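You operate a simulated robot arm through the tools that you are given. There is no shell and no other tool.

Carry out the task below with a simulated robot arm. There is one attempt and no reset: what you move stays moved.

Task
Pack up the coder bench: print off, dial to 100 mm, slide out, tray crated, ink out.
Fine: print off before the ink comes out; the carrot tray lies flat in the grey crate; stand the ink bottle on the coder bench. Set down upright: ink bottle.

Only the result counts: the job must be done as asked and must still hold three seconds after the hand-in. Knocking over, shifting, dropping, spilling or breaking anything else fails it.

Robot
A 6-joint arm with a three-finger gripper, fixed in place. Base frame: the origin is on the floor under the middle of its stand, x ahead of it, y to its left, z up; the work surface is at about z = 720. Lengths are in mm, angles in rad, forces in N, time in s.
It reaches about 1213 mm from its shoulder. Its first joint turns from -2.897 to 2.897 rad. Payload 4.89 kg.
The TCP is the grasp point between the finger pads, 30 mm short of the fingertips. In the tool frame z runs along the fingers and y along their closing line. The gripper opens to 164 mm; its body begins 125 mm behind the TCP.
Orientation is told as [roll, pitch, yaw] about the base's x, y, z axes, in that order, counted from this pose: with the fingers straight down and closing along the base's y, the tool's x points along the base's -x, its y along +y and its z along -z.

Tools
- The arm moves only by the tool servo_tool. Its argument "rows" is a list of rows, each a list of 7 numbers: the opening, from 0 (shut) to 1 (fully open), then the shift along the base's x, y, z in mm, then the turn, a rotation vector about the base's x, y, z in rad. In form: [[claw, dx, dy, dz, wx, wy, wz], ...]. A call has 1 to 20 rows; each row is the pose to reach, as a shift and turn from the pose commanded when the call began. Each row takes 0.2 s and may step no farther than 50 mm and 0.15 rad from the row before; otherwise, or with a gripper value out of range, the whole call is refused. Where a pose cannot be reached the arm comes as near as it can. A force on the tool above 40 N (or 10 N above the force at the start of the call, whichever is more), or a blocked arm, ends the call early, and 0.2 s more pass. The fingers move at their own pace (about 108 mm/s each) and stop on an object; they squeeze with about 39 N. The grip force told is the motor's: it shows also when the fingers shut on nothing. Time passes only in rows, and 0.2 s behind the last, so rows that repeat a pose let the fingers close. The reply holds the time, the measured pose of the TCP, the force on the tool along the base axes, the opening and the grip force, in the units named above and with some noise, with the torque about the TCP (base axes, N m) and any sound that the robot's microphone picked up, and new pictures: "pictures" is both (left out), scene, wrist or none.
- Cameras (640 x 400 px; columns grow to the right, rows downward): "scene" is fixed at [50.1, -498.2, 1489.6]; the picture's right is [0.59, -0.81, 0.00], its down [-0.30, -0.22, -0.93] and it looks along [0.75, 0.54, -0.38] (base axes); focal length 296 px, centre (320, 200). "wrist" rides on the gripper at [76, -2, -152] in the tool frame; the picture's right is [0.02, 1.00, 0.00], its down [-0.88, 0.02, -0.47] and it looks along [-0.47, 0.01, 0.88] (tool axes); focal length 247 px, centre (320, 200). There is no depth. A picture from a camera that has moved, and an enlarged one, comes with that camera's place and axes in the base frame and with its lens.
- raise_lower(by): moves the trunk up (or, below 0, down) by that many mm; the arm rides with it, the base frame stays. It gives what a move gives, with no picture.
- close_up(camera, box): a new picture of the part [left, top, right, bottom] of that camera's present view, enlarged. No time passes.
- finish_job(): hands the job in; it is judged then, once.

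Nothing tells you positions but the pictures and the camera data. Unless the task says otherwise, let go and move clear before handing in.

The tools are called after "Call:" as name(argument=value, ...) on one line, values as JSON. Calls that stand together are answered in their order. servo_tool: Moves the arm, as the interface text tells. Its arguments: {"type":"object","properties":{"rows":{"type":"array","items":{"type":"array","items":{"type":"number"}}},"pictures":{"type":"string","enum":["both","scene","wrist","none"]}},"required":["rows"]} The other tools are called the same way: raise_lower (by) moves the trunk up or down; close_up (camera, box) takes an enlarged picture of a part of a camera's view; finish_job () hands the job in.

At the start:

```text
t: 0.0
ee_pos: [567.5, 4.6, 1399.3]
ee_rot: [-0.001, 0.0, -0.001]
wrist_force: [-0.5, -0.3, 0.4]
torque: [0.02, 0.01, 0.03]
grip_width: 164.2
grasp_force: 0.1
trunk travel left (down, up): [-75.0, 315.0]
```

scene: 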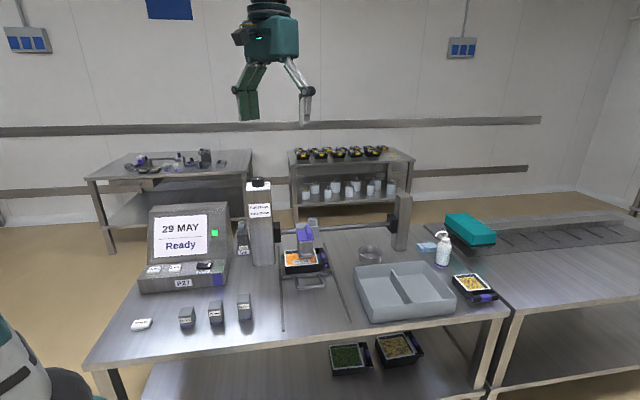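
wrist: 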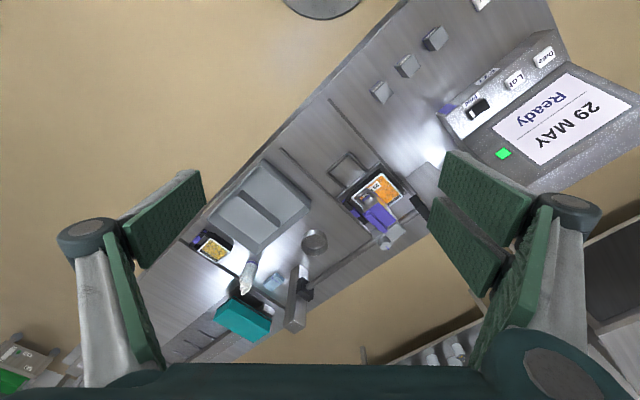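

I see a bench with a coder (screen "29 MAY / Ready"), a tall ink bottle/cartridge, a print head on a rail over a carrot tray on a slide, and a grey divided crate. I'll take close-ups first to identify each control.

Call:
close_up(camera="scene", box=[120, 170, 280, 340])

Call:
close_up(camera="scene", box=[230, 170, 420, 340])

Call:
close_up(camera="scene", box=[340, 190, 520, 340])

Call:
close_up(camera="wrist", box=[320, 20, 640, 260])

Call:
close_up(camera="wrist", box=[160, 120, 440, 350])

```text
2.35 times, centred on (200, 255) of scene
camera zoom: at [50.1, -498.2, 1489.6], right [0.59, -0.81, 0.0], down [-0.3, -0.22, -0.93], along [0.75, 0.54, -0.38], focal length 698 px, centre (602, 71)
```

zoom: 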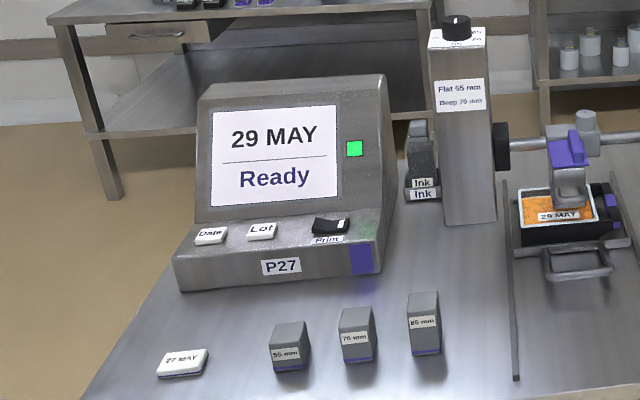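

```text
2.35 times, centred on (325, 255) of scene
camera zoom: at [50.1, -498.2, 1489.6], right [0.59, -0.81, 0.0], down [-0.3, -0.22, -0.93], along [0.75, 0.54, -0.38], focal length 698 px, centre (308, 71)
```

zoom: 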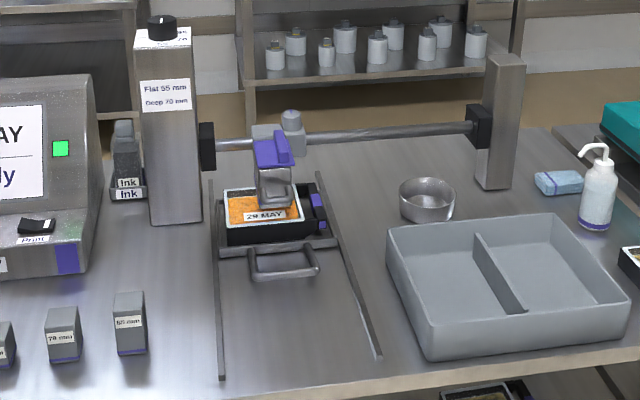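

```text
2.67 times, centred on (430, 265) of scene
camera zoom: at [50.1, -498.2, 1489.6], right [0.59, -0.81, 0.0], down [-0.3, -0.22, -0.93], along [0.75, 0.54, -0.38], focal length 791 px, centre (27, 27)
```

zoom: 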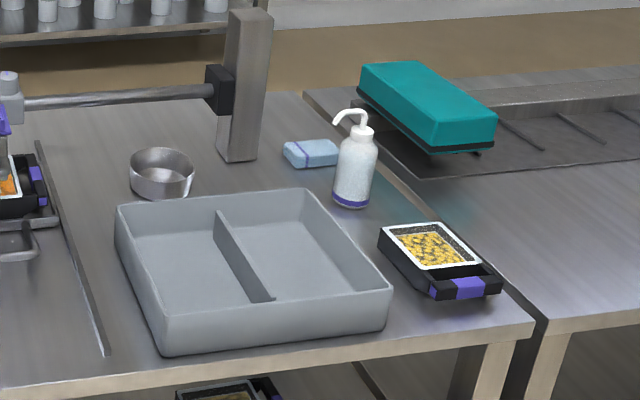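

```text
1.67 times, centred on (480, 140) of wrist
camera zoom: at [490.9, 2.0, 1552.1], right [-0.02, 1.0, 0.0], down [0.88, 0.02, 0.47], along [0.47, 0.01, -0.88], focal length 412 px, centre (53, 300)
```

zoom: 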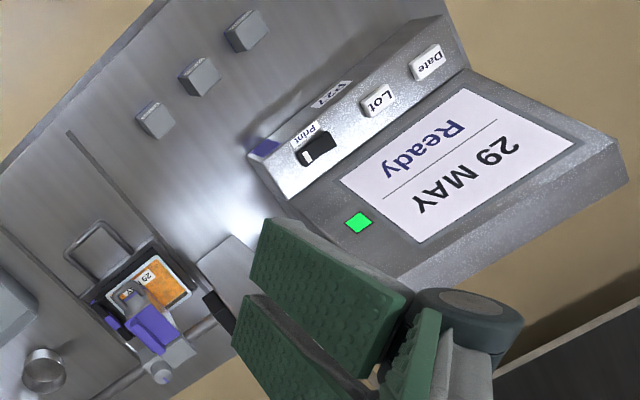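

```text
1.74 times, centred on (300, 235) of wrist
camera zoom: at [490.9, 2.0, 1552.1], right [-0.02, 1.0, 0.0], down [0.88, 0.02, 0.47], along [0.47, 0.01, -0.88], focal length 430 px, centre (355, 139)
```

zoom: 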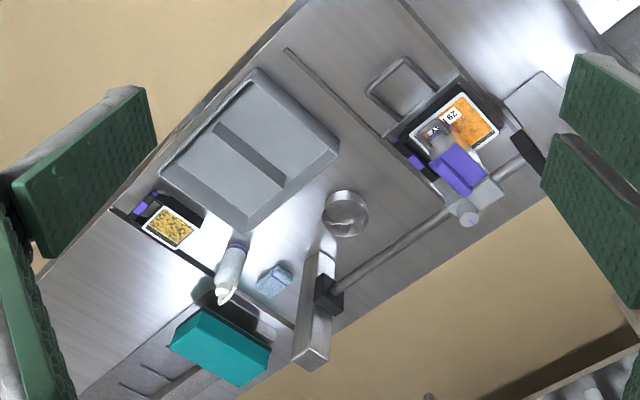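

I take the coder bench to be rotated about 45° to the base: carrot tray near (897, 212), tall column with a dial on top near (808, 355, z≈1120), and Print switch near (593, 475, 780). I'll turn the wrist to match the bench and look at the dial from above.

Call:
servo_tool(rows=[[1, 22, 35, -6, 0, 0, 0.1], [1, 44, 69, -12, 0, 0, 0.2], [1, 66, 104, -18, 0, 0, 0.3], [1, 88, 138, -25, 0, 0, 0.4], [1, 110, 172, -31, 0, 0, 0.5], [1, 132, 207, -37, 0, 0, 0.6], [1, 154, 242, -43, 0, 0, 0.7], [1, 175, 276, -50, 0, 0, 0.785], [1, 175, 276, -50, 0, 0, 0.785]])

```text
t: 2.0
ee_pos: [742.7, 281.0, 1349.0]
ee_rot: [0.002, -0.001, 0.784]
wrist_force: [1.2, 0.5, -0.1]
torque: [-0.02, 0.1, -0.02]
grip_width: 163.8
grasp_force: 0.0
trunk travel left (down, up): [-75.0, 315.0]
camera wrist: at [689.7, 225.6, 1500.8], right [-0.72, 0.69, 0.0], down [0.61, 0.64, 0.47], along [0.33, 0.34, -0.88], focal length 247 px, centre (320, 200)
```

scene: 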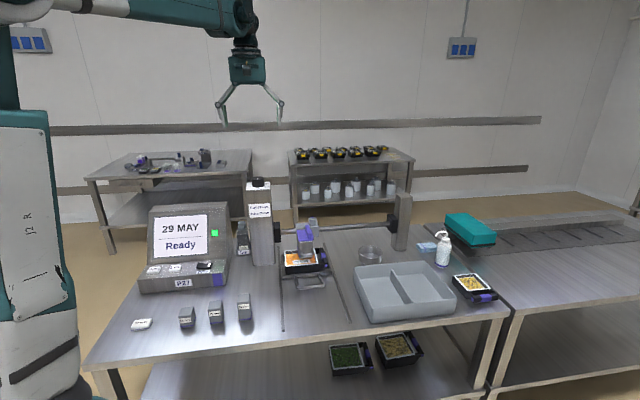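
wrist: 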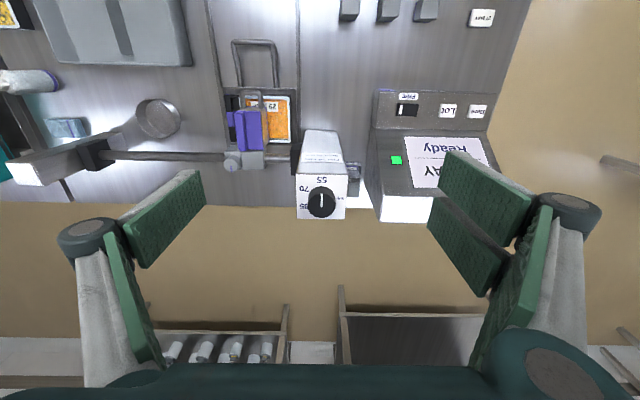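

Call:
close_up(camera="wrist", box=[270, 120, 390, 230])

Call:
close_up(camera="wrist", box=[190, 30, 320, 190])

Call:
close_up(camera="wrist", box=[340, 60, 540, 230])

Call:
close_up(camera="scene", box=[220, 170, 290, 270])

Call:
close_up(camera="scene", box=[270, 210, 350, 300])

```text
3.64 times, centred on (330, 175) of wrist
camera zoom: at [689.7, 225.6, 1500.8], right [-0.72, 0.69, 0.0], down [0.61, 0.64, 0.47], along [0.33, 0.34, -0.88], focal length 898 px, centre (284, 291)
```

zoom: 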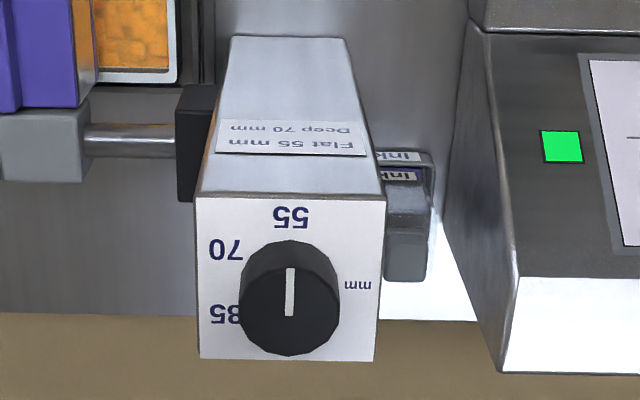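

```text
2.50 times, centred on (255, 110) of wrist
camera zoom: at [689.7, 225.6, 1500.8], right [-0.72, 0.69, 0.0], down [0.61, 0.64, 0.47], along [0.33, 0.34, -0.88], focal length 617 px, centre (482, 425)
```

zoom: 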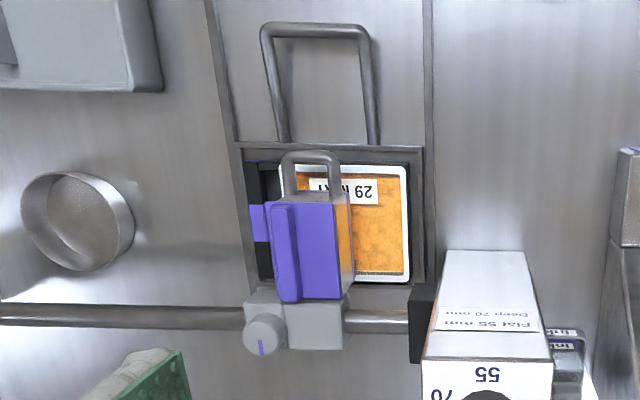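

```text
2.35 times, centred on (440, 145) of wrist
camera zoom: at [689.7, 225.6, 1500.8], right [-0.72, 0.69, 0.0], down [0.61, 0.64, 0.47], along [0.33, 0.34, -0.88], focal length 581 px, centre (38, 329)
```

zoom: 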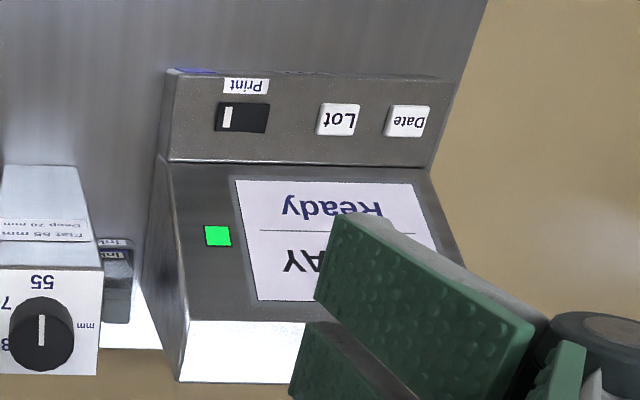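

```text
4.00 times, centred on (255, 220) of scene
camera zoom: at [50.1, -498.2, 1489.6], right [0.59, -0.81, 0.0], down [-0.3, -0.22, -0.93], along [0.75, 0.54, -0.38], focal length 1186 px, centre (580, 120)
```

zoom: 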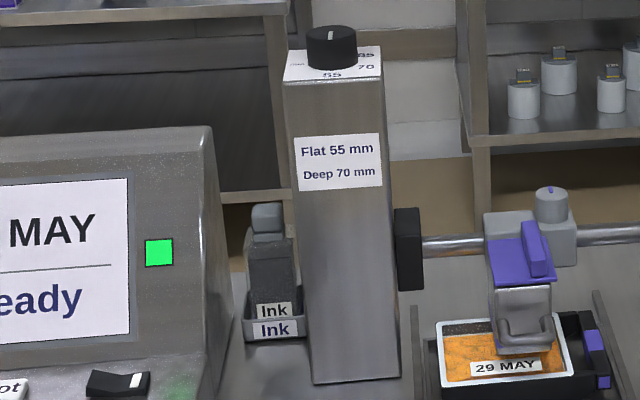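

```text
4.44 times, centred on (310, 255) of scene
camera zoom: at [50.1, -498.2, 1489.6], right [0.59, -0.81, 0.0], down [-0.3, -0.22, -0.93], along [0.75, 0.54, -0.38], focal length 1318 px, centre (364, -44)
```

zoom: 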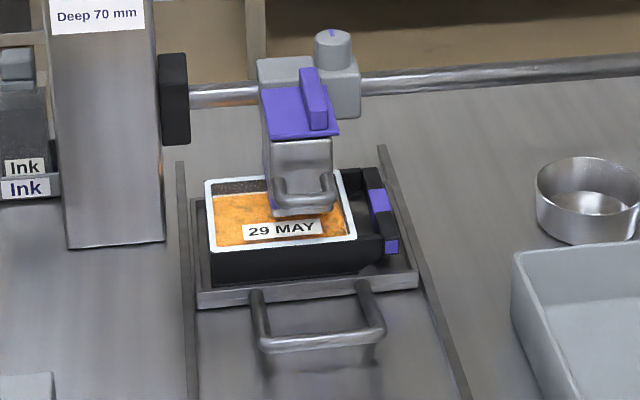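

The dial points at 55 (front) with 70 and 85 following counter-clockwise seen from above; the print switch is a rocker with its white mark towards the column side, and the ink bottle sits in a holder between coder and column. I'll move over the dial to read where 100 lies.

Call:
servo_tool(rows=[[1, 30, 30, 0, 0, 0, 0], [1, 60, 60, 0, 0, 0, 0], [1, 90, 90, 0, 0, 0, 0], [1, 100, 100, 0, 0, 0, 0], [1, 100, 100, 0, 0, 0, 0]])

```text
t: 3.2
ee_pos: [843.7, 382.8, 1350.9]
ee_rot: [-0.001, 0.001, 0.786]
wrist_force: [1.8, 0.8, -1.4]
torque: [-0.09, 0.13, -0.03]
grip_width: 164.0
grasp_force: 0.0
trunk travel left (down, up): [-75.0, 315.0]
camera wrist: at [790.2, 326.0, 1501.5], right [-0.72, 0.69, 0.0], down [0.61, 0.64, 0.47], along [0.33, 0.34, -0.88], focal length 247 px, centre (320, 200)
```

scene: 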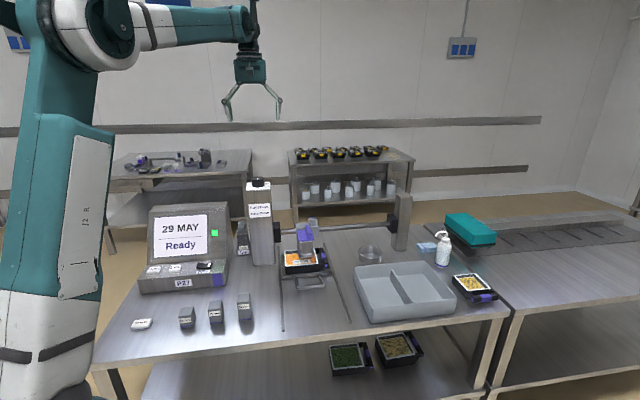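
wrist: 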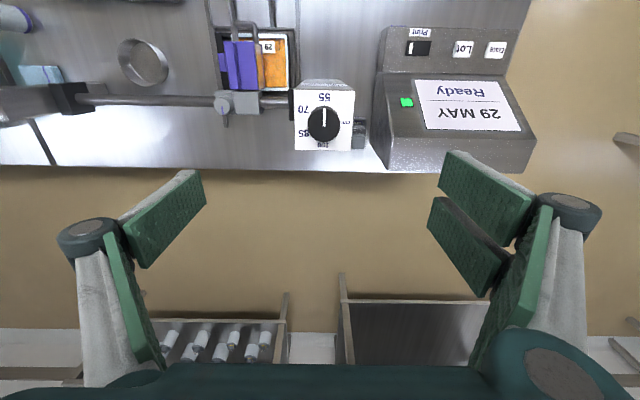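

Call:
close_up(camera="wrist", box=[280, 70, 380, 160])

Call:
close_up(camera="wrist", box=[370, 10, 540, 140])

Call:
close_up(camera="wrist", box=[190, 0, 310, 130])

```text
4.44 times, centred on (330, 115) of wrist
camera zoom: at [790.2, 326.0, 1501.5], right [-0.72, 0.69, 0.0], down [0.61, 0.64, 0.47], along [0.33, 0.34, -0.88], focal length 1098 px, centre (276, 578)
```

zoom: 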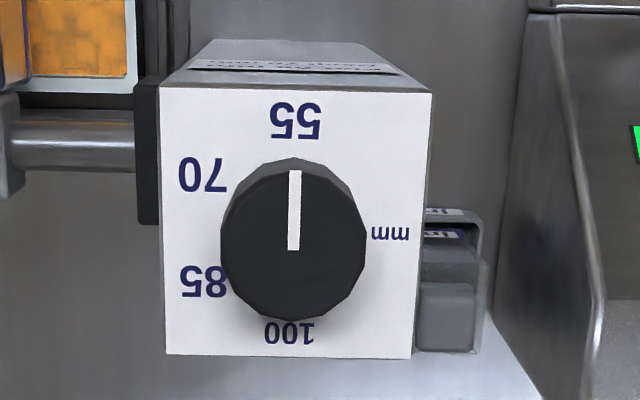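

```text
3.08 times, centred on (455, 75) of wrist
camera zoom: at [790.2, 326.0, 1501.5], right [-0.72, 0.69, 0.0], down [0.61, 0.64, 0.47], along [0.33, 0.34, -0.88], focal length 760 px, centre (-95, 585)
```

zoom: 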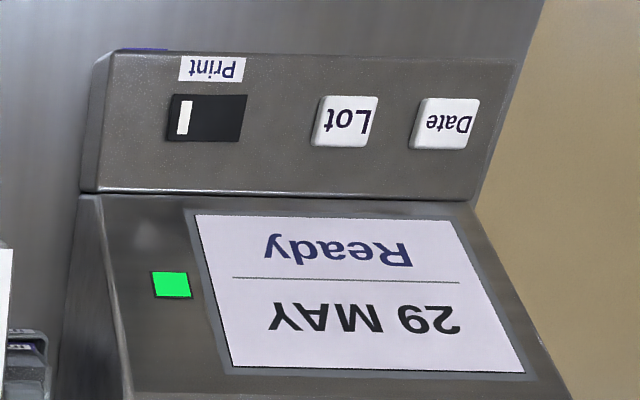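

```text
3.08 times, centred on (250, 65) of wrist
camera zoom: at [790.2, 326.0, 1501.5], right [-0.72, 0.69, 0.0], down [0.61, 0.64, 0.47], along [0.33, 0.34, -0.88], focal length 760 px, centre (535, 615)
```

zoom: 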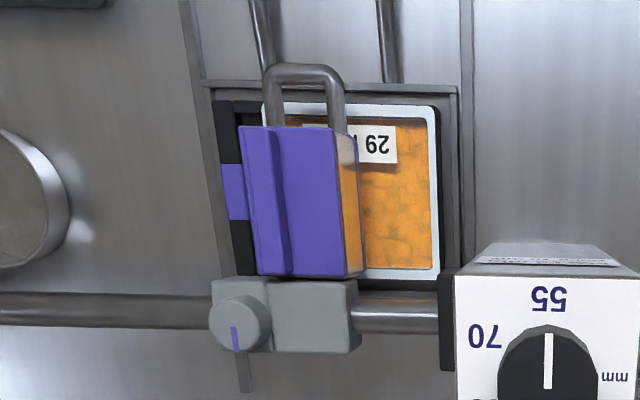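

100 lies directly opposite 55, so the dial needs a 180° counter-clockwise turn. First comes the Print switch, so I'll go look at it closely from the front with the fingers shut.

Call:
servo_tool(rows=[[1, -48, 2, 0, 0, 0, 0], [1, -96, 4, 0, 0, 0, 0], [0.5, -144, 6, 0, 0, 0, 0], [0, -190, 8, -10, 0, 0, 0], [0, -235, 9, -30, 0, 0, 0], [0, -280, 10, -50, 0, 0, 0], [0, -315, 11, -80, 0, 0, 0], [0, -333, 11, -120, 0, 0, 0], [0, -333, 11, -168, 0, 0, 0], [0, -333, 11, -216, 0, 0, 0], [0, -333, 11, -264, 0, 0, 0], [0, -333, 11, -310, 0, 0, 0], [0, -333, 11, -350, 0, 0, 0], [0, -333, 11, -350, 0, 0, 0]])

```text
t: 6.2
ee_pos: [510.1, 391.4, 999.1]
ee_rot: [-0.001, 0.0, 0.787]
wrist_force: [0.5, 0.8, 0.7]
torque: [0.03, 0.04, 0.01]
grip_width: 0.0
grasp_force: 38.6
trunk travel left (down, up): [-75.0, 315.0]
camera wrist: at [456.6, 334.7, 1152.2], right [-0.72, 0.69, 0.0], down [0.61, 0.64, 0.47], along [0.33, 0.34, -0.88], focal length 247 px, centre (320, 200)
```

scene: 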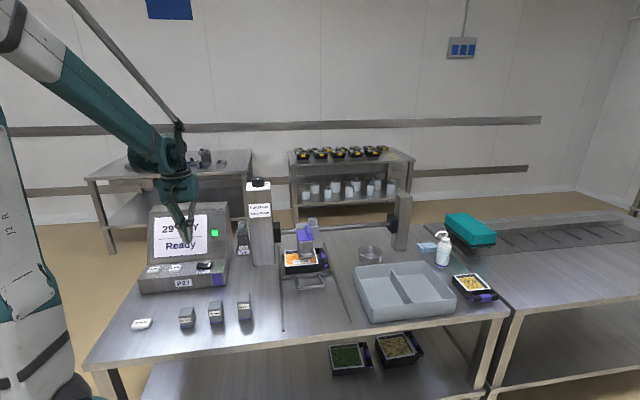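
wrist: 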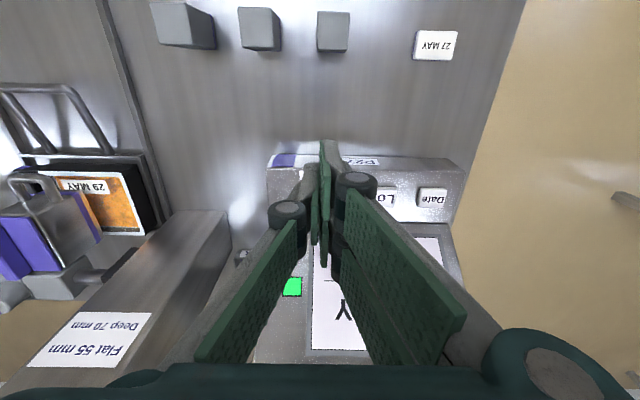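

Call:
close_up(camera="scene", box=[140, 250, 230, 300])

Call:
servo_tool(rows=[[0.5, 21, -21, 0, 0, 0, 0], [1, 50, -50, 0, 0, 0, 0], [1, 60, -60, 0, 0, 0, 0], [1, 60, -60, 0, 0, 0, 0]], pictures="wrist")

```text
7.11 times, centred on (185, 275) of scene
camera zoom: at [50.1, -498.2, 1489.6], right [0.59, -0.81, 0.0], down [-0.3, -0.22, -0.93], along [0.75, 0.54, -0.38], focal length 2109 px, centre (1280, -333)
```

zoom: 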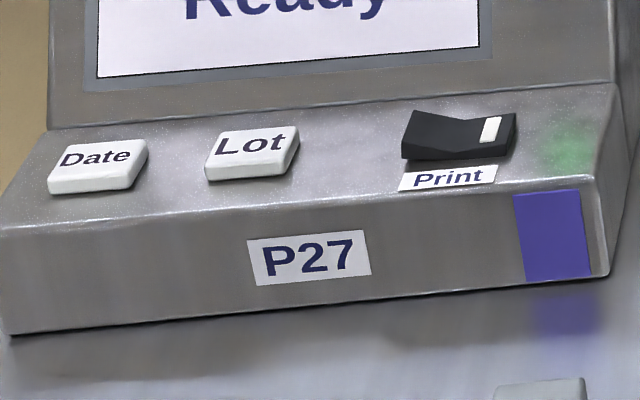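

```text
t: 7.2
ee_pos: [570.1, 331.9, 1000.1]
ee_rot: [0.001, 0.001, 0.785]
wrist_force: [-0.5, 0.7, 1.1]
torque: [-0.07, 0.02, -0.02]
grip_width: 164.0
grasp_force: 0.1
trunk travel left (down, up): [-75.0, 315.0]
camera wrist: at [516.5, 275.2, 1151.7], right [-0.72, 0.69, 0.0], down [0.61, 0.64, 0.47], along [0.33, 0.34, -0.88], focal length 247 px, centre (320, 200)
```

wrist: 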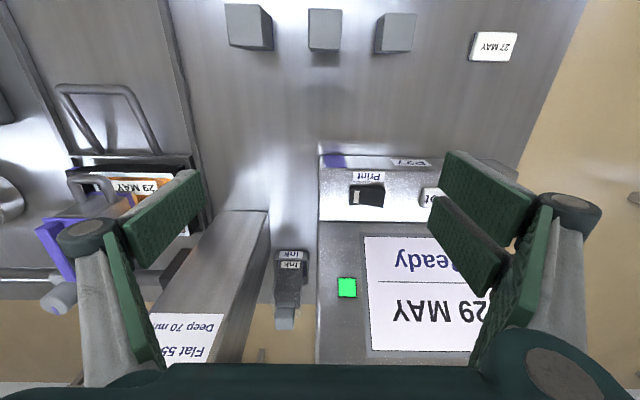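

Call:
close_up(camera="wrist", box=[310, 140, 450, 240])

Call:
close_up(camera="scene", box=[190, 255, 220, 280])

Call:
close_up(camera="wrist", box=[240, 200, 360, 350])

```text
4.00 times, centred on (380, 190) of wrist
camera zoom: at [516.5, 275.2, 1151.7], right [-0.72, 0.69, 0.0], down [0.61, 0.64, 0.47], along [0.33, 0.34, -0.88], focal length 988 px, centre (80, 240)
```

zoom: 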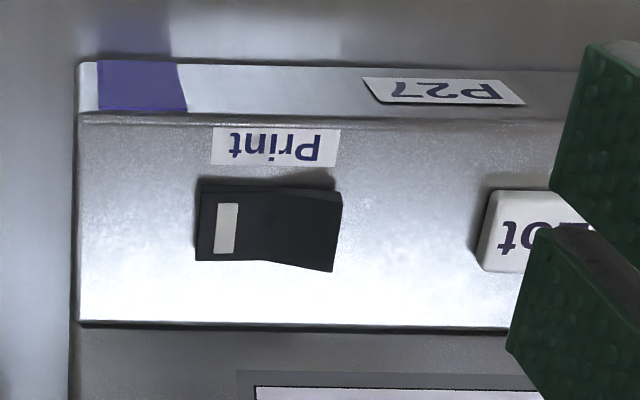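

```text
16.00 times, centred on (205, 268) of scene
camera zoom: at [50.1, -498.2, 1489.6], right [0.59, -0.81, 0.0], down [-0.3, -0.22, -0.93], along [0.75, 0.54, -0.38], focal length 4745 px, centre (2160, -880)
```

zoom: 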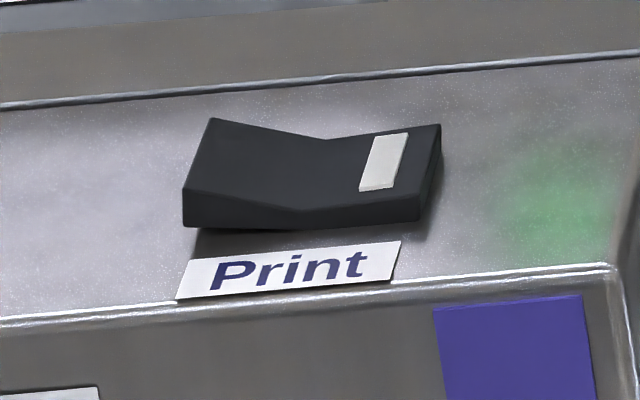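

```text
2.67 times, centred on (300, 275) of wrist
camera zoom: at [516.5, 275.2, 1151.7], right [-0.72, 0.69, 0.0], down [0.61, 0.64, 0.47], along [0.33, 0.34, -0.88], focal length 659 px, centre (373, 0)
```

zoom: 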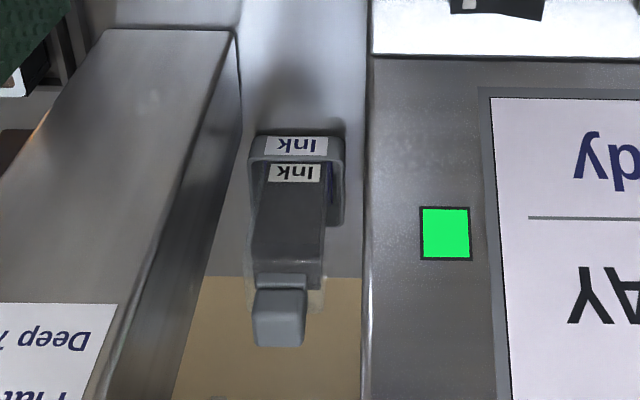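

The rocker's left (unmarked) end stands proud near (577, 476, z≈797); pressing it should switch Print off. I'll close the fingers, go above that end, and come down close.

Call:
servo_tool(rows=[[0.5, 2, 40, 0, 0, 0, 0], [0, 4, 80, 0, 0, 0, 0], [0, 8, 120, -10, 0, 0, 0], [0, 8, 143, -40, 0, 0, 0], [0, 8, 143, -80, 0, 0, 0], [0, 8, 143, -120, 0, 0, 0], [0, 8, 143, -145, 0, 0, 0], [0, 8, 143, -145, 0, 0, 0]])

```text
t: 9.0
ee_pos: [577.1, 475.0, 854.9]
ee_rot: [0.0, -0.002, 0.785]
wrist_force: [0.8, -0.3, 0.5]
torque: [-0.02, -0.01, 0.03]
grip_width: 0.2
grasp_force: 39.0
trunk travel left (down, up): [-75.0, 315.0]
camera wrist: at [524.5, 418.4, 1007.0], right [-0.72, 0.69, 0.0], down [0.61, 0.64, 0.47], along [0.33, 0.34, -0.88], focal length 247 px, centre (320, 200)
```

scene: 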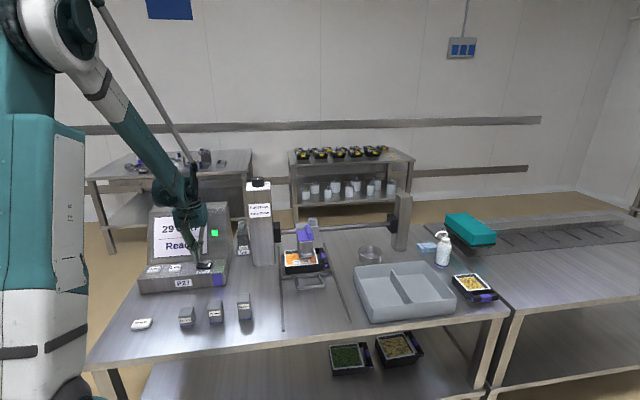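
wrist: 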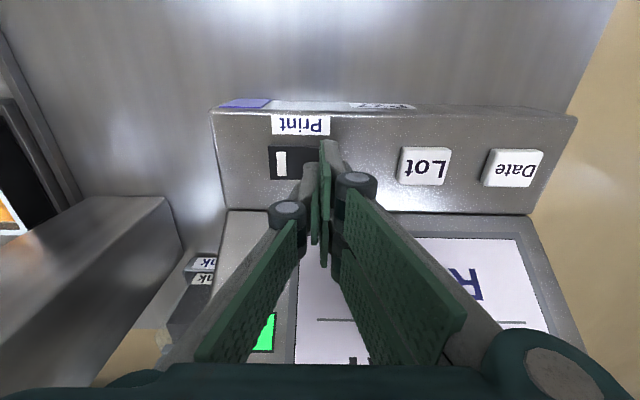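

Call:
close_up(camera="wrist", box=[250, 90, 410, 220])

Call:
close_up(camera="scene", box=[160, 210, 240, 295])

```text
3.08 times, centred on (330, 155) of wrist
camera zoom: at [524.5, 418.4, 1007.0], right [-0.72, 0.69, 0.0], down [0.61, 0.64, 0.47], along [0.33, 0.34, -0.88], focal length 760 px, centre (289, 338)
```

zoom: 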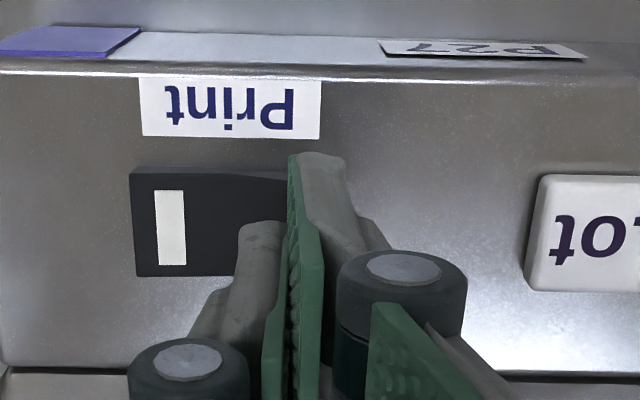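

```text
4.71 times, centred on (200, 252) of scene
camera zoom: at [50.1, -498.2, 1489.6], right [0.59, -0.81, 0.0], down [-0.3, -0.22, -0.93], along [0.75, 0.54, -0.38], focal length 1396 px, centre (885, -47)
```

zoom: 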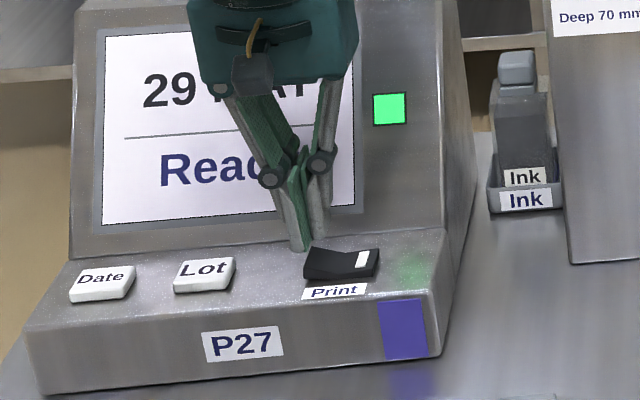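

Call:
servo_tool(rows=[[0, 0, 0, -12, 0, 0, 0], [0, 0, 0, -20, 0, 0, 0], [0, 0, 0, -24, 0, 0, 0], [0, 0, 0, -27, 0, 0, 0], [0, 0, 0, -30, 0, 0, 0], [0, 0, 0, -32, 0, 0, 0]])

```text
t: 10.3
ee_pos: [577.7, 474.7, 826.9]
ee_rot: [-0.001, -0.002, 0.786]
wrist_force: [-4.2, -1.2, 33.9]
torque: [-0.23, -0.01, -0.04]
grip_width: 0.1
grasp_force: 39.1
trunk travel left (down, up): [-75.0, 315.0]
stopped in row 6: the force on the tool passed its limit at 47 N (the readings are from after the stop); the commanded pose is now the measured one
camera wrist: at [524.1, 418.1, 978.3], right [-0.72, 0.69, 0.0], down [0.61, 0.64, 0.48], along [0.33, 0.34, -0.88], focal length 247 px, centre (320, 200)
```

scene: 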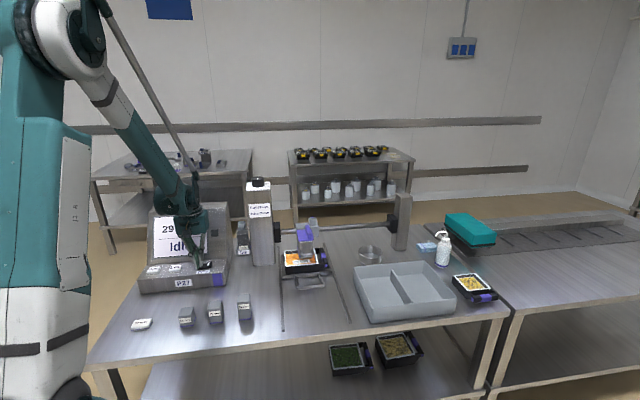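
wrist: 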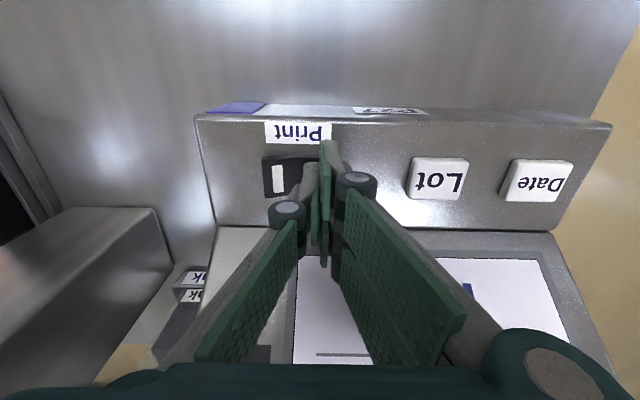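

The screen now shows "Idle" and the green lamp is out, so Print is off. I'll lift clear and check the rocker, opening the fingers on the way.

Call:
servo_tool(rows=[[0, 0, 0, 20, 0, 0, 0], [0, 0, 0, 60, 0, 0, 0], [0, -20, -20, 110, 0, 0, 0], [0, -40, -40, 160, 0, 0, 0], [0.3, -60, -60, 200, 0, 0, 0], [0.6, -60, -60, 250, 0, 0, 0], [0.6, -60, -60, 300, 0, 0, 0]])

Call:
close_up(camera="scene", box=[130, 190, 270, 300])

```text
refused: row 3 steps farther than a row can; nothing moved
```

```text
3.64 times, centred on (200, 245) of scene
camera zoom: at [50.1, -498.2, 1489.6], right [0.59, -0.81, 0.0], down [-0.3, -0.22, -0.93], along [0.75, 0.54, -0.38], focal length 1078 px, centre (756, 36)
```

zoom: 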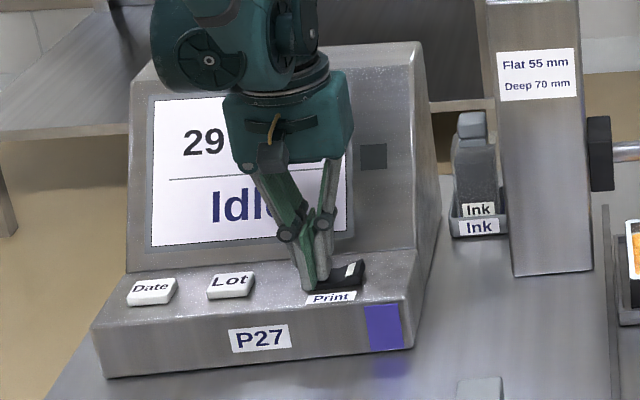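

Call:
servo_tool(rows=[[0, 0, 0, 20, 0, 0, 0], [0, -10, -10, 60, 0, 0, 0], [0, -25, -25, 100, 0, 0, 0], [0, -30, -30, 145, 0, 0, 0], [0.4, -30, -30, 190, 0, 0, 0], [0.8, -30, -30, 235, 0, 0, 0], [0.8, -30, -30, 280, 0, 0, 0], [0.8, -30, -30, 325, 0, 0, 0], [0.8, -10, -30, 370, 0, 0, 0], [0.8, 20, -35, 405, 0, 0, 0], [0.8, 65, -45, 415, 0, 0, 0], [0.8, 110, -55, 418, 0, 0, 0]])

Call:
close_up(camera="scene", box=[130, 190, 270, 300])

```text
t: 12.9
ee_pos: [686.3, 419.5, 1245.2]
ee_rot: [-0.001, -0.002, 0.785]
wrist_force: [-3.0, 0.2, 0.6]
torque: [-0.02, -0.41, -0.01]
grip_width: 131.1
grasp_force: 0.0
trunk travel left (down, up): [-75.0, 315.0]
camera wrist: at [633.8, 363.8, 1396.2], right [-0.72, 0.69, 0.0], down [0.61, 0.64, 0.47], along [0.33, 0.34, -0.88], focal length 247 px, centre (320, 200)
```

scene: 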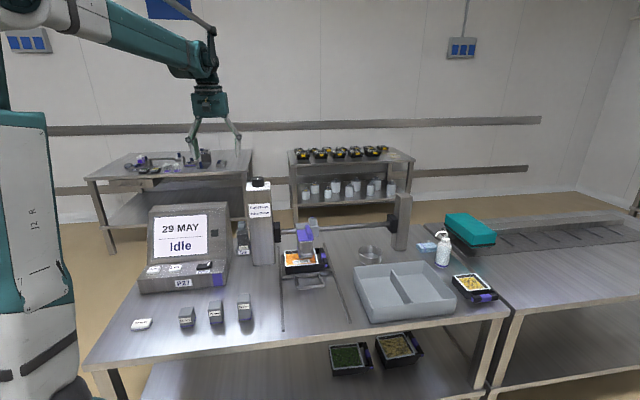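
wrist: 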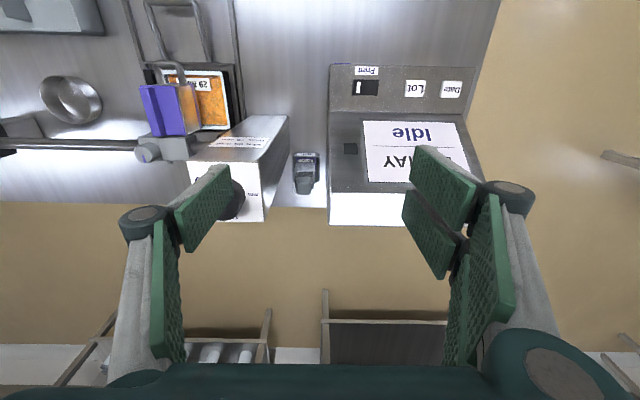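

```text
3.64 times, centred on (200, 245) of scene
camera zoom: at [50.1, -498.2, 1489.6], right [0.59, -0.81, 0.0], down [-0.3, -0.22, -0.93], along [0.75, 0.54, -0.38], focal length 1078 px, centre (756, 36)
```

zoom: 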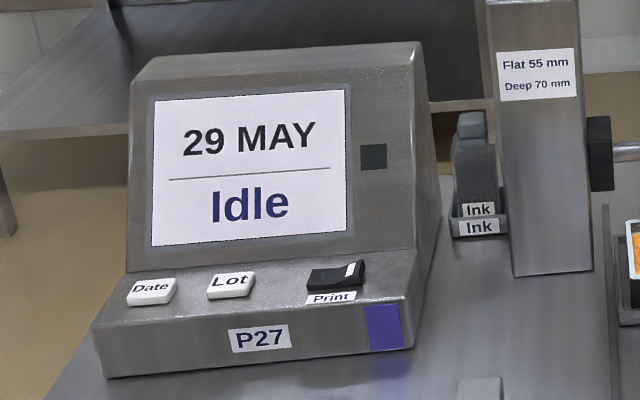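

Print is off and the rocker has flipped. Next I'll go above the dial (842, 387) and pre-rotate the wrist by −90° so a half turn stays in range.

Call:
servo_tool(rows=[[0.7, 40, -8, 0, 0, 0, -0.14], [0.7, 80, -16, 0, 0, 0, -0.28], [0.7, 120, -24, 0, 0, 0, -0.42], [0.7, 156, -32, 0, 0, 0, -0.56], [0.7, 156, -32, 0, 0, 0, -0.7], [0.7, 156, -32, 0, 0, 0, -0.84], [0.7, 156, -32, 0, 0, 0, -0.98], [0.7, 156, -32, 0, 0, 0, -1.12], [0.7, 156, -32, 0, 0, 0, -1.26], [0.7, 156, -32, 0, 0, 0, -1.4], [0.7, 156, -32, 0, 0, 0, -1.54], [0.7, 156, -32, 0, 0, 0, -1.57], [0.7, 156, -32, 0, 0, 0, -1.57]])

```text
t: 15.7
ee_pos: [844.7, 387.6, 1243.0]
ee_rot: [0.002, -0.001, -0.787]
wrist_force: [0.6, 0.4, 0.4]
torque: [-0.03, 0.01, 0.0]
grip_width: 115.1
grasp_force: 0.1
trunk travel left (down, up): [-75.0, 315.0]
camera wrist: at [788.8, 439.9, 1394.9], right [0.69, 0.72, 0.0], down [0.64, -0.61, 0.47], along [0.34, -0.33, -0.88], focal length 247 px, centre (320, 200)
```

scene: 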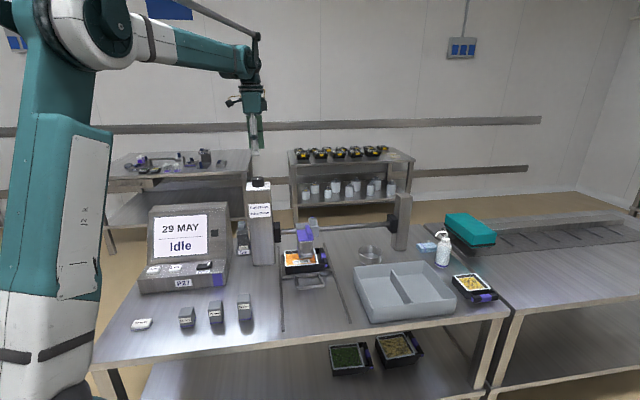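
wrist: 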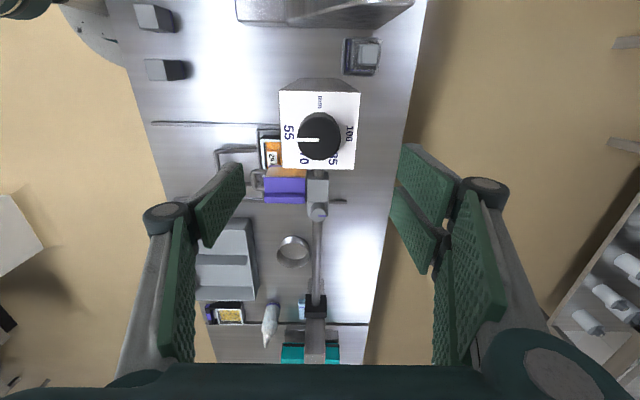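

Call:
close_up(camera="wrist", box=[260, 75, 380, 180])

Call:
close_up(camera="scene", box=[225, 120, 295, 210])

```text
3.81 times, centred on (320, 128) of wrist
camera zoom: at [788.8, 439.9, 1394.9], right [0.69, 0.72, 0.0], down [0.64, -0.61, 0.47], along [0.34, -0.33, -0.88], focal length 941 px, centre (320, 476)
```

zoom: 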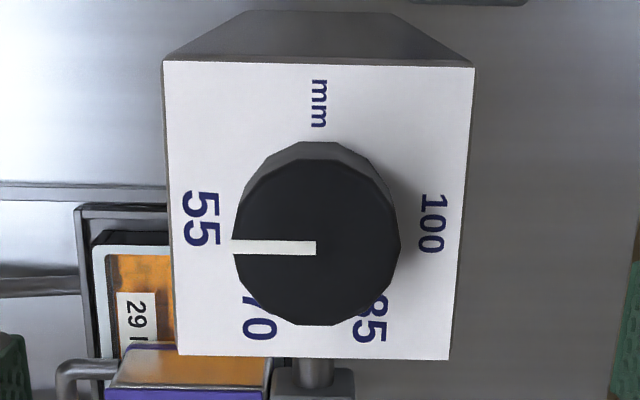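

```text
4.44 times, centred on (260, 165) of scene
camera zoom: at [50.1, -498.2, 1489.6], right [0.59, -0.81, 0.0], down [-0.3, -0.22, -0.93], along [0.75, 0.54, -0.38], focal length 1318 px, centre (587, 356)
```

zoom: 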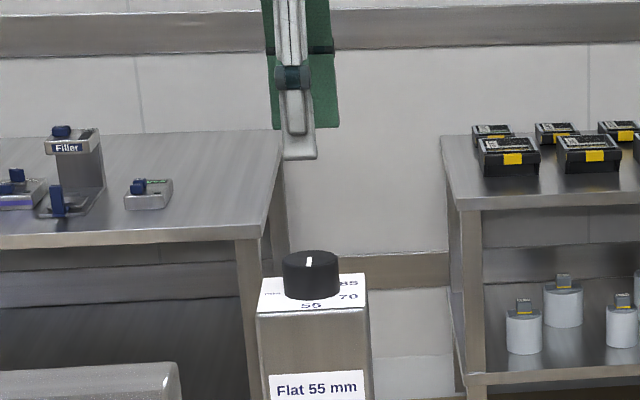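

Call:
servo_tool(rows=[[0.7, -1, 0, -45, 0, 0, 0], [0.7, -1, 0, -85, 0, 0, 0], [0.7, -1, 0, -105, 0, 0, 0], [0.7, -1, 0, -115, 0, 0, 0], [0.7, -1, 0, -115, 0, 0, 0]])

Call:
close_up(camera="scene", box=[225, 130, 295, 220])

```text
t: 16.9
ee_pos: [842.8, 387.6, 1128.4]
ee_rot: [0.0, -0.002, -0.786]
wrist_force: [-0.5, 0.0, 0.1]
torque: [0.0, 0.03, -0.02]
grip_width: 114.9
grasp_force: 0.0
trunk travel left (down, up): [-75.0, 315.0]
camera wrist: at [787.2, 440.5, 1279.2], right [0.69, 0.72, 0.0], down [0.64, -0.61, 0.47], along [0.34, -0.33, -0.88], focal length 247 px, centre (320, 200)
```

scene: 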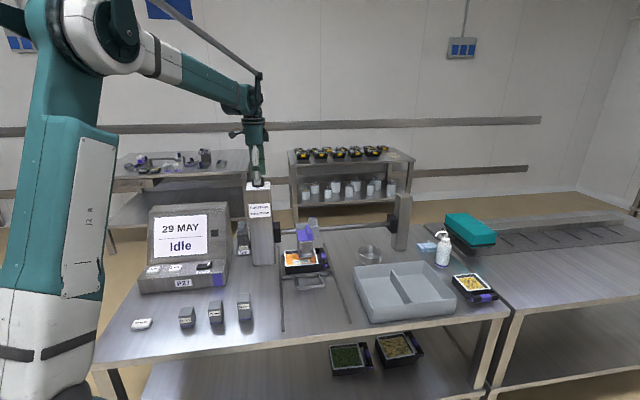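
wrist: 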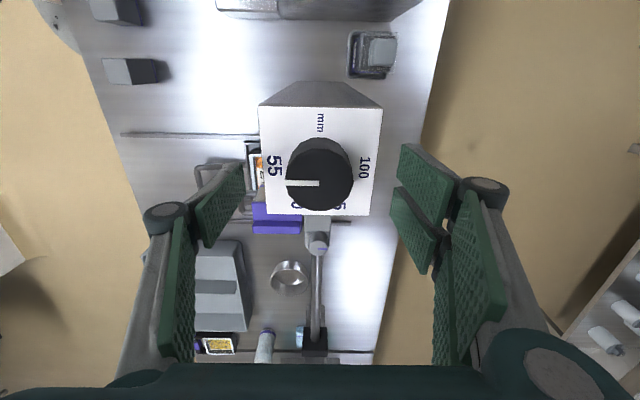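

```text
4.44 times, centred on (260, 175) of scene
camera zoom: at [50.1, -498.2, 1489.6], right [0.59, -0.81, 0.0], down [-0.3, -0.22, -0.93], along [0.75, 0.54, -0.38], focal length 1318 px, centre (587, 311)
```

zoom: 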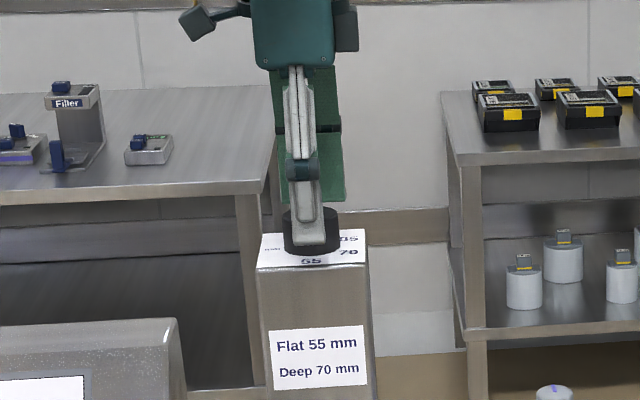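

Call:
close_up(camera="wrist", box=[250, 100, 390, 230])

```text
3.08 times, centred on (320, 165) of wrist
camera zoom: at [787.2, 440.5, 1279.2], right [0.69, 0.72, 0.0], down [0.64, -0.61, 0.47], along [0.34, -0.33, -0.88], focal length 760 px, centre (320, 308)
```

zoom: 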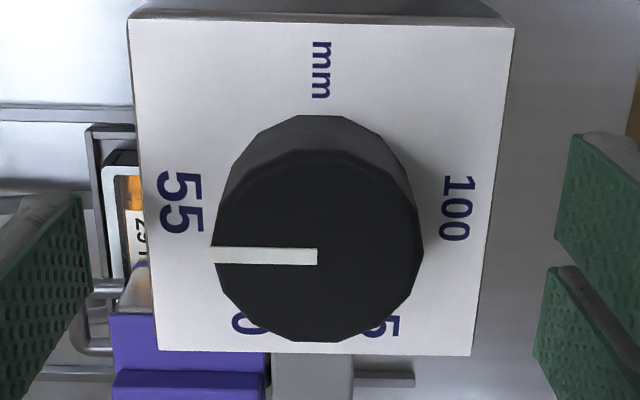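

Call:
servo_tool(rows=[[0.6, 0, 0, -3, 0, 0, 0], [0.5, 0, 0, -7, 0, 0, 0], [0.42, 0, 0, -7, 0, 0, 0], [0.42, 0, 0, -7, 0, 0, 0]])

Call:
close_up(camera="scene", box=[235, 160, 285, 210])

```text
t: 17.9
ee_pos: [843.6, 388.6, 1122.8]
ee_rot: [0.001, -0.001, -0.785]
wrist_force: [-0.1, 0.1, 0.5]
torque: [0.0, -0.01, -0.02]
grip_width: 69.0
grasp_force: 0.0
trunk travel left (down, up): [-75.0, 315.0]
camera wrist: at [787.2, 440.3, 1272.7], right [0.69, 0.72, 0.0], down [0.64, -0.61, 0.47], along [0.34, -0.33, -0.88], focal length 247 px, centre (320, 200)
```

scene: 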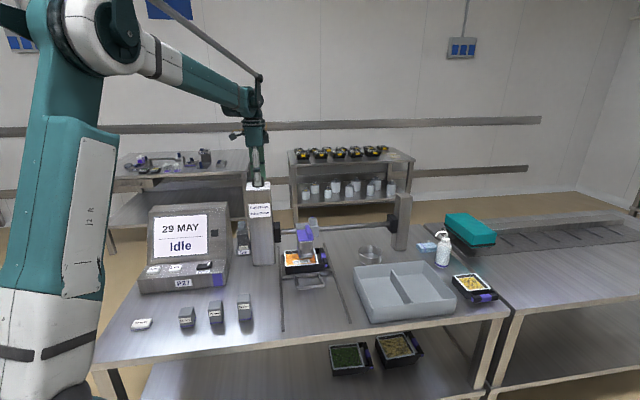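
wrist: 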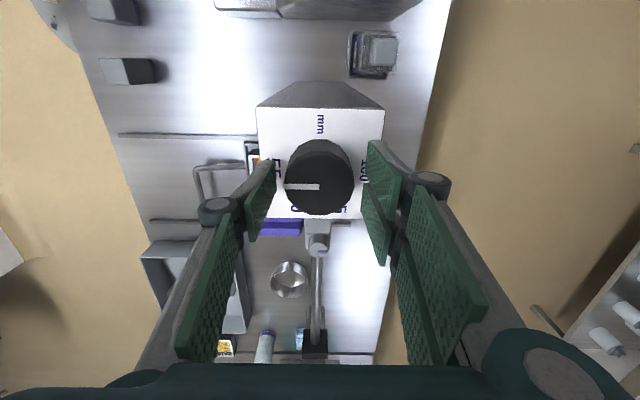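

```text
8.00 times, centred on (260, 185) of scene
camera zoom: at [50.1, -498.2, 1489.6], right [0.59, -0.81, 0.0], down [-0.3, -0.22, -0.93], along [0.75, 0.54, -0.38], focal length 2372 px, centre (800, 320)
```

zoom: 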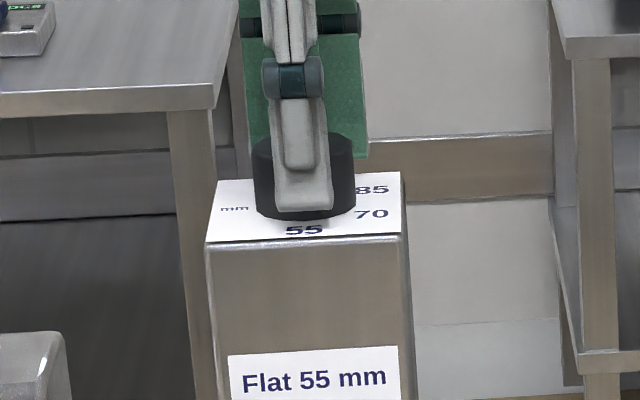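

The fingers straddle the dial well, with tips a few mm above the label plate. I'll close on it.

Call:
servo_tool(rows=[[0.3, 0, 0, 0, 0, 0, 0], [0.2, 0, 0, 0, 0, 0, 0], [0.2, 0, 0, 0, 0, 0, 0], [0.2, 0, 0, 0, 0, 0, 0]])

```text
t: 18.9
ee_pos: [842.0, 387.6, 1120.6]
ee_rot: [0.001, -0.003, -0.785]
wrist_force: [-13.1, -9.9, -5.3]
torque: [-0.32, 0.4, 0.02]
grip_width: 50.5
grasp_force: 44.6
trunk travel left (down, up): [-75.0, 315.0]
camera wrist: at [786.8, 439.7, 1272.9], right [0.69, 0.72, 0.0], down [0.64, -0.61, 0.47], along [0.34, -0.33, -0.88], focal length 247 px, centre (320, 200)
```

scene: 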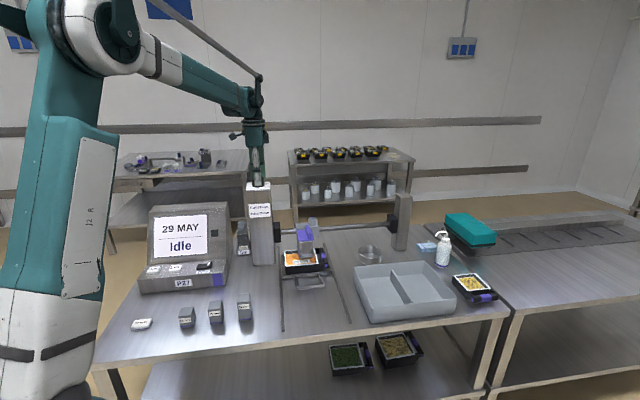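
wrist: 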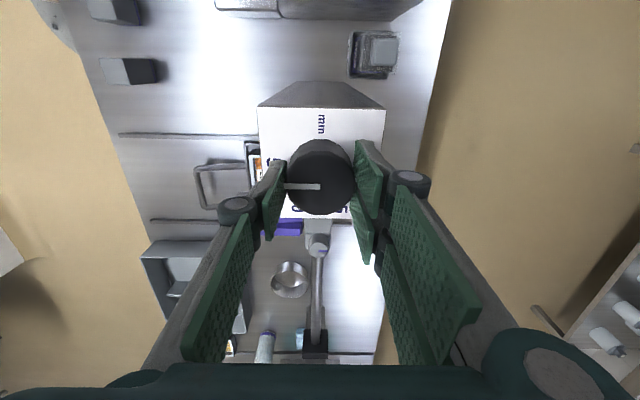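

Call:
servo_tool(rows=[[0.2, -1.5, -1.2, 0, 0, 0, 0], [0.2, -1.5, -1.2, 0, 0, 0, 0.1], [0.2, -1.5, -1.2, 0, 0, 0, 0.2], [0.2, -1.5, -1.2, 0, 0, 0, 0.3], [0.2, -1.5, -1.2, 0, 0, 0, 0.4], [0.2, -1.5, -1.2, 0, 0, 0, 0.5]])

Call:
close_up(camera="wrist", box=[250, 100, 390, 230])

```text
t: 20.5
ee_pos: [842.7, 388.6, 1121.2]
ee_rot: [0.002, -0.001, -0.283]
wrist_force: [1.8, 4.8, -1.0]
torque: [0.42, -0.05, 0.02]
grip_width: 50.4
grasp_force: 45.5
trunk travel left (down, up): [-75.0, 315.0]
stopped in row 6: the force on the tool passed its limit at 41 N (the readings are from after the stop); the commanded pose is now the measured one
camera wrist: at [768.0, 407.0, 1272.7], right [0.26, 0.97, 0.0], down [0.85, -0.23, 0.48], along [0.46, -0.12, -0.88], focal length 247 px, centre (320, 200)
```

scene: 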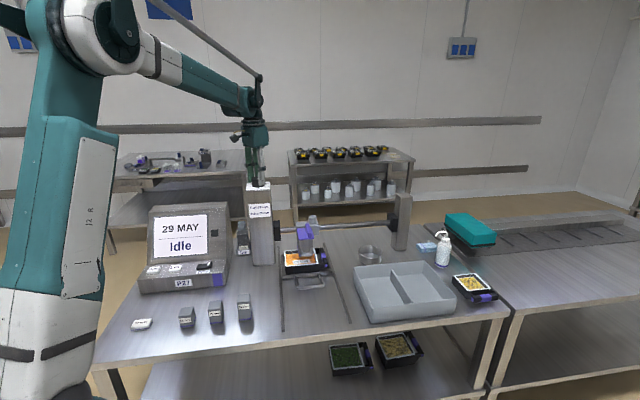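
wrist: 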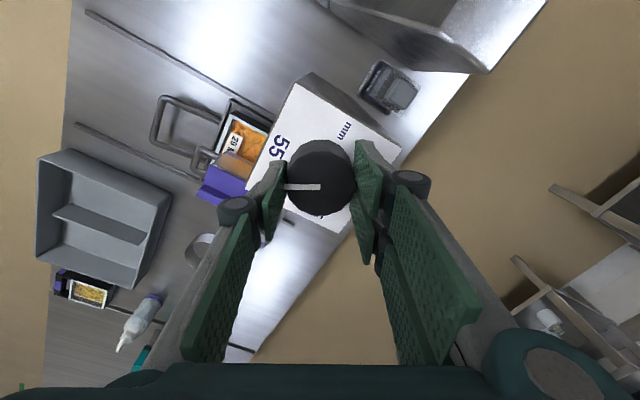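

```text
3.08 times, centred on (320, 165) of wrist
camera zoom: at [768.0, 407.0, 1272.7], right [0.26, 0.97, 0.0], down [0.85, -0.23, 0.48], along [0.46, -0.12, -0.88], focal length 760 px, centre (320, 308)
```

zoom: 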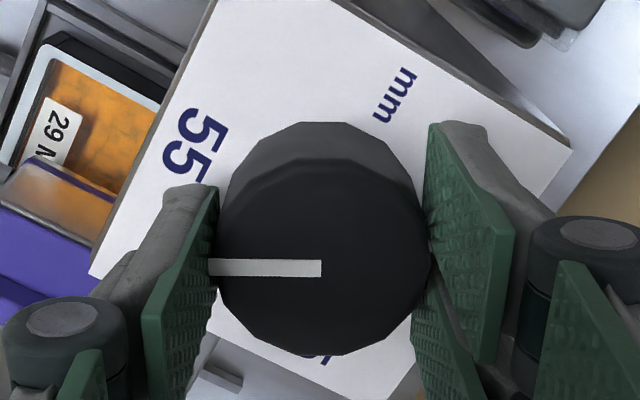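

The dial is turning with the gripper (about 29° so far); the stop was only side force from slight off-centre grip. I'll continue in smaller steps and re-centre by force.

Call:
servo_tool(rows=[[0.2, 0, 0, 0, 0, 0, 0.08], [0.2, 0, 0, 0, 0, 0, 0.16], [0.2, 0, 0, 0, 0, 0, 0.24]], pictures="none")

```text
t: 21.3
ee_pos: [842.6, 389.1, 1121.1]
ee_rot: [0.003, -0.003, -0.041]
wrist_force: [9.3, 15.4, 5.5]
torque: [0.49, -0.39, -0.06]
grip_width: 50.9
grasp_force: 44.9
trunk travel left (down, up): [-75.0, 315.0]
```

Call:
servo_tool(rows=[[0.2, 0.9, 1.7, 0, 0, 0, 0.08], [0.2, 1.0, 2.1, 0, 0, 0, 0.16], [0.2, 1.1, 2.6, 0, 0, 0, 0.24], [0.2, 1.2, 2.8, 0, 0, 0, 0.3]], pictures="none")

```text
t: 22.3
ee_pos: [843.4, 389.4, 1120.5]
ee_rot: [0.001, 0.001, 0.256]
wrist_force: [-23.7, -17.2, -20.1]
torque: [-0.55, 0.56, 0.02]
grip_width: 50.2
grasp_force: 45.2
trunk travel left (down, up): [-75.0, 315.0]
```

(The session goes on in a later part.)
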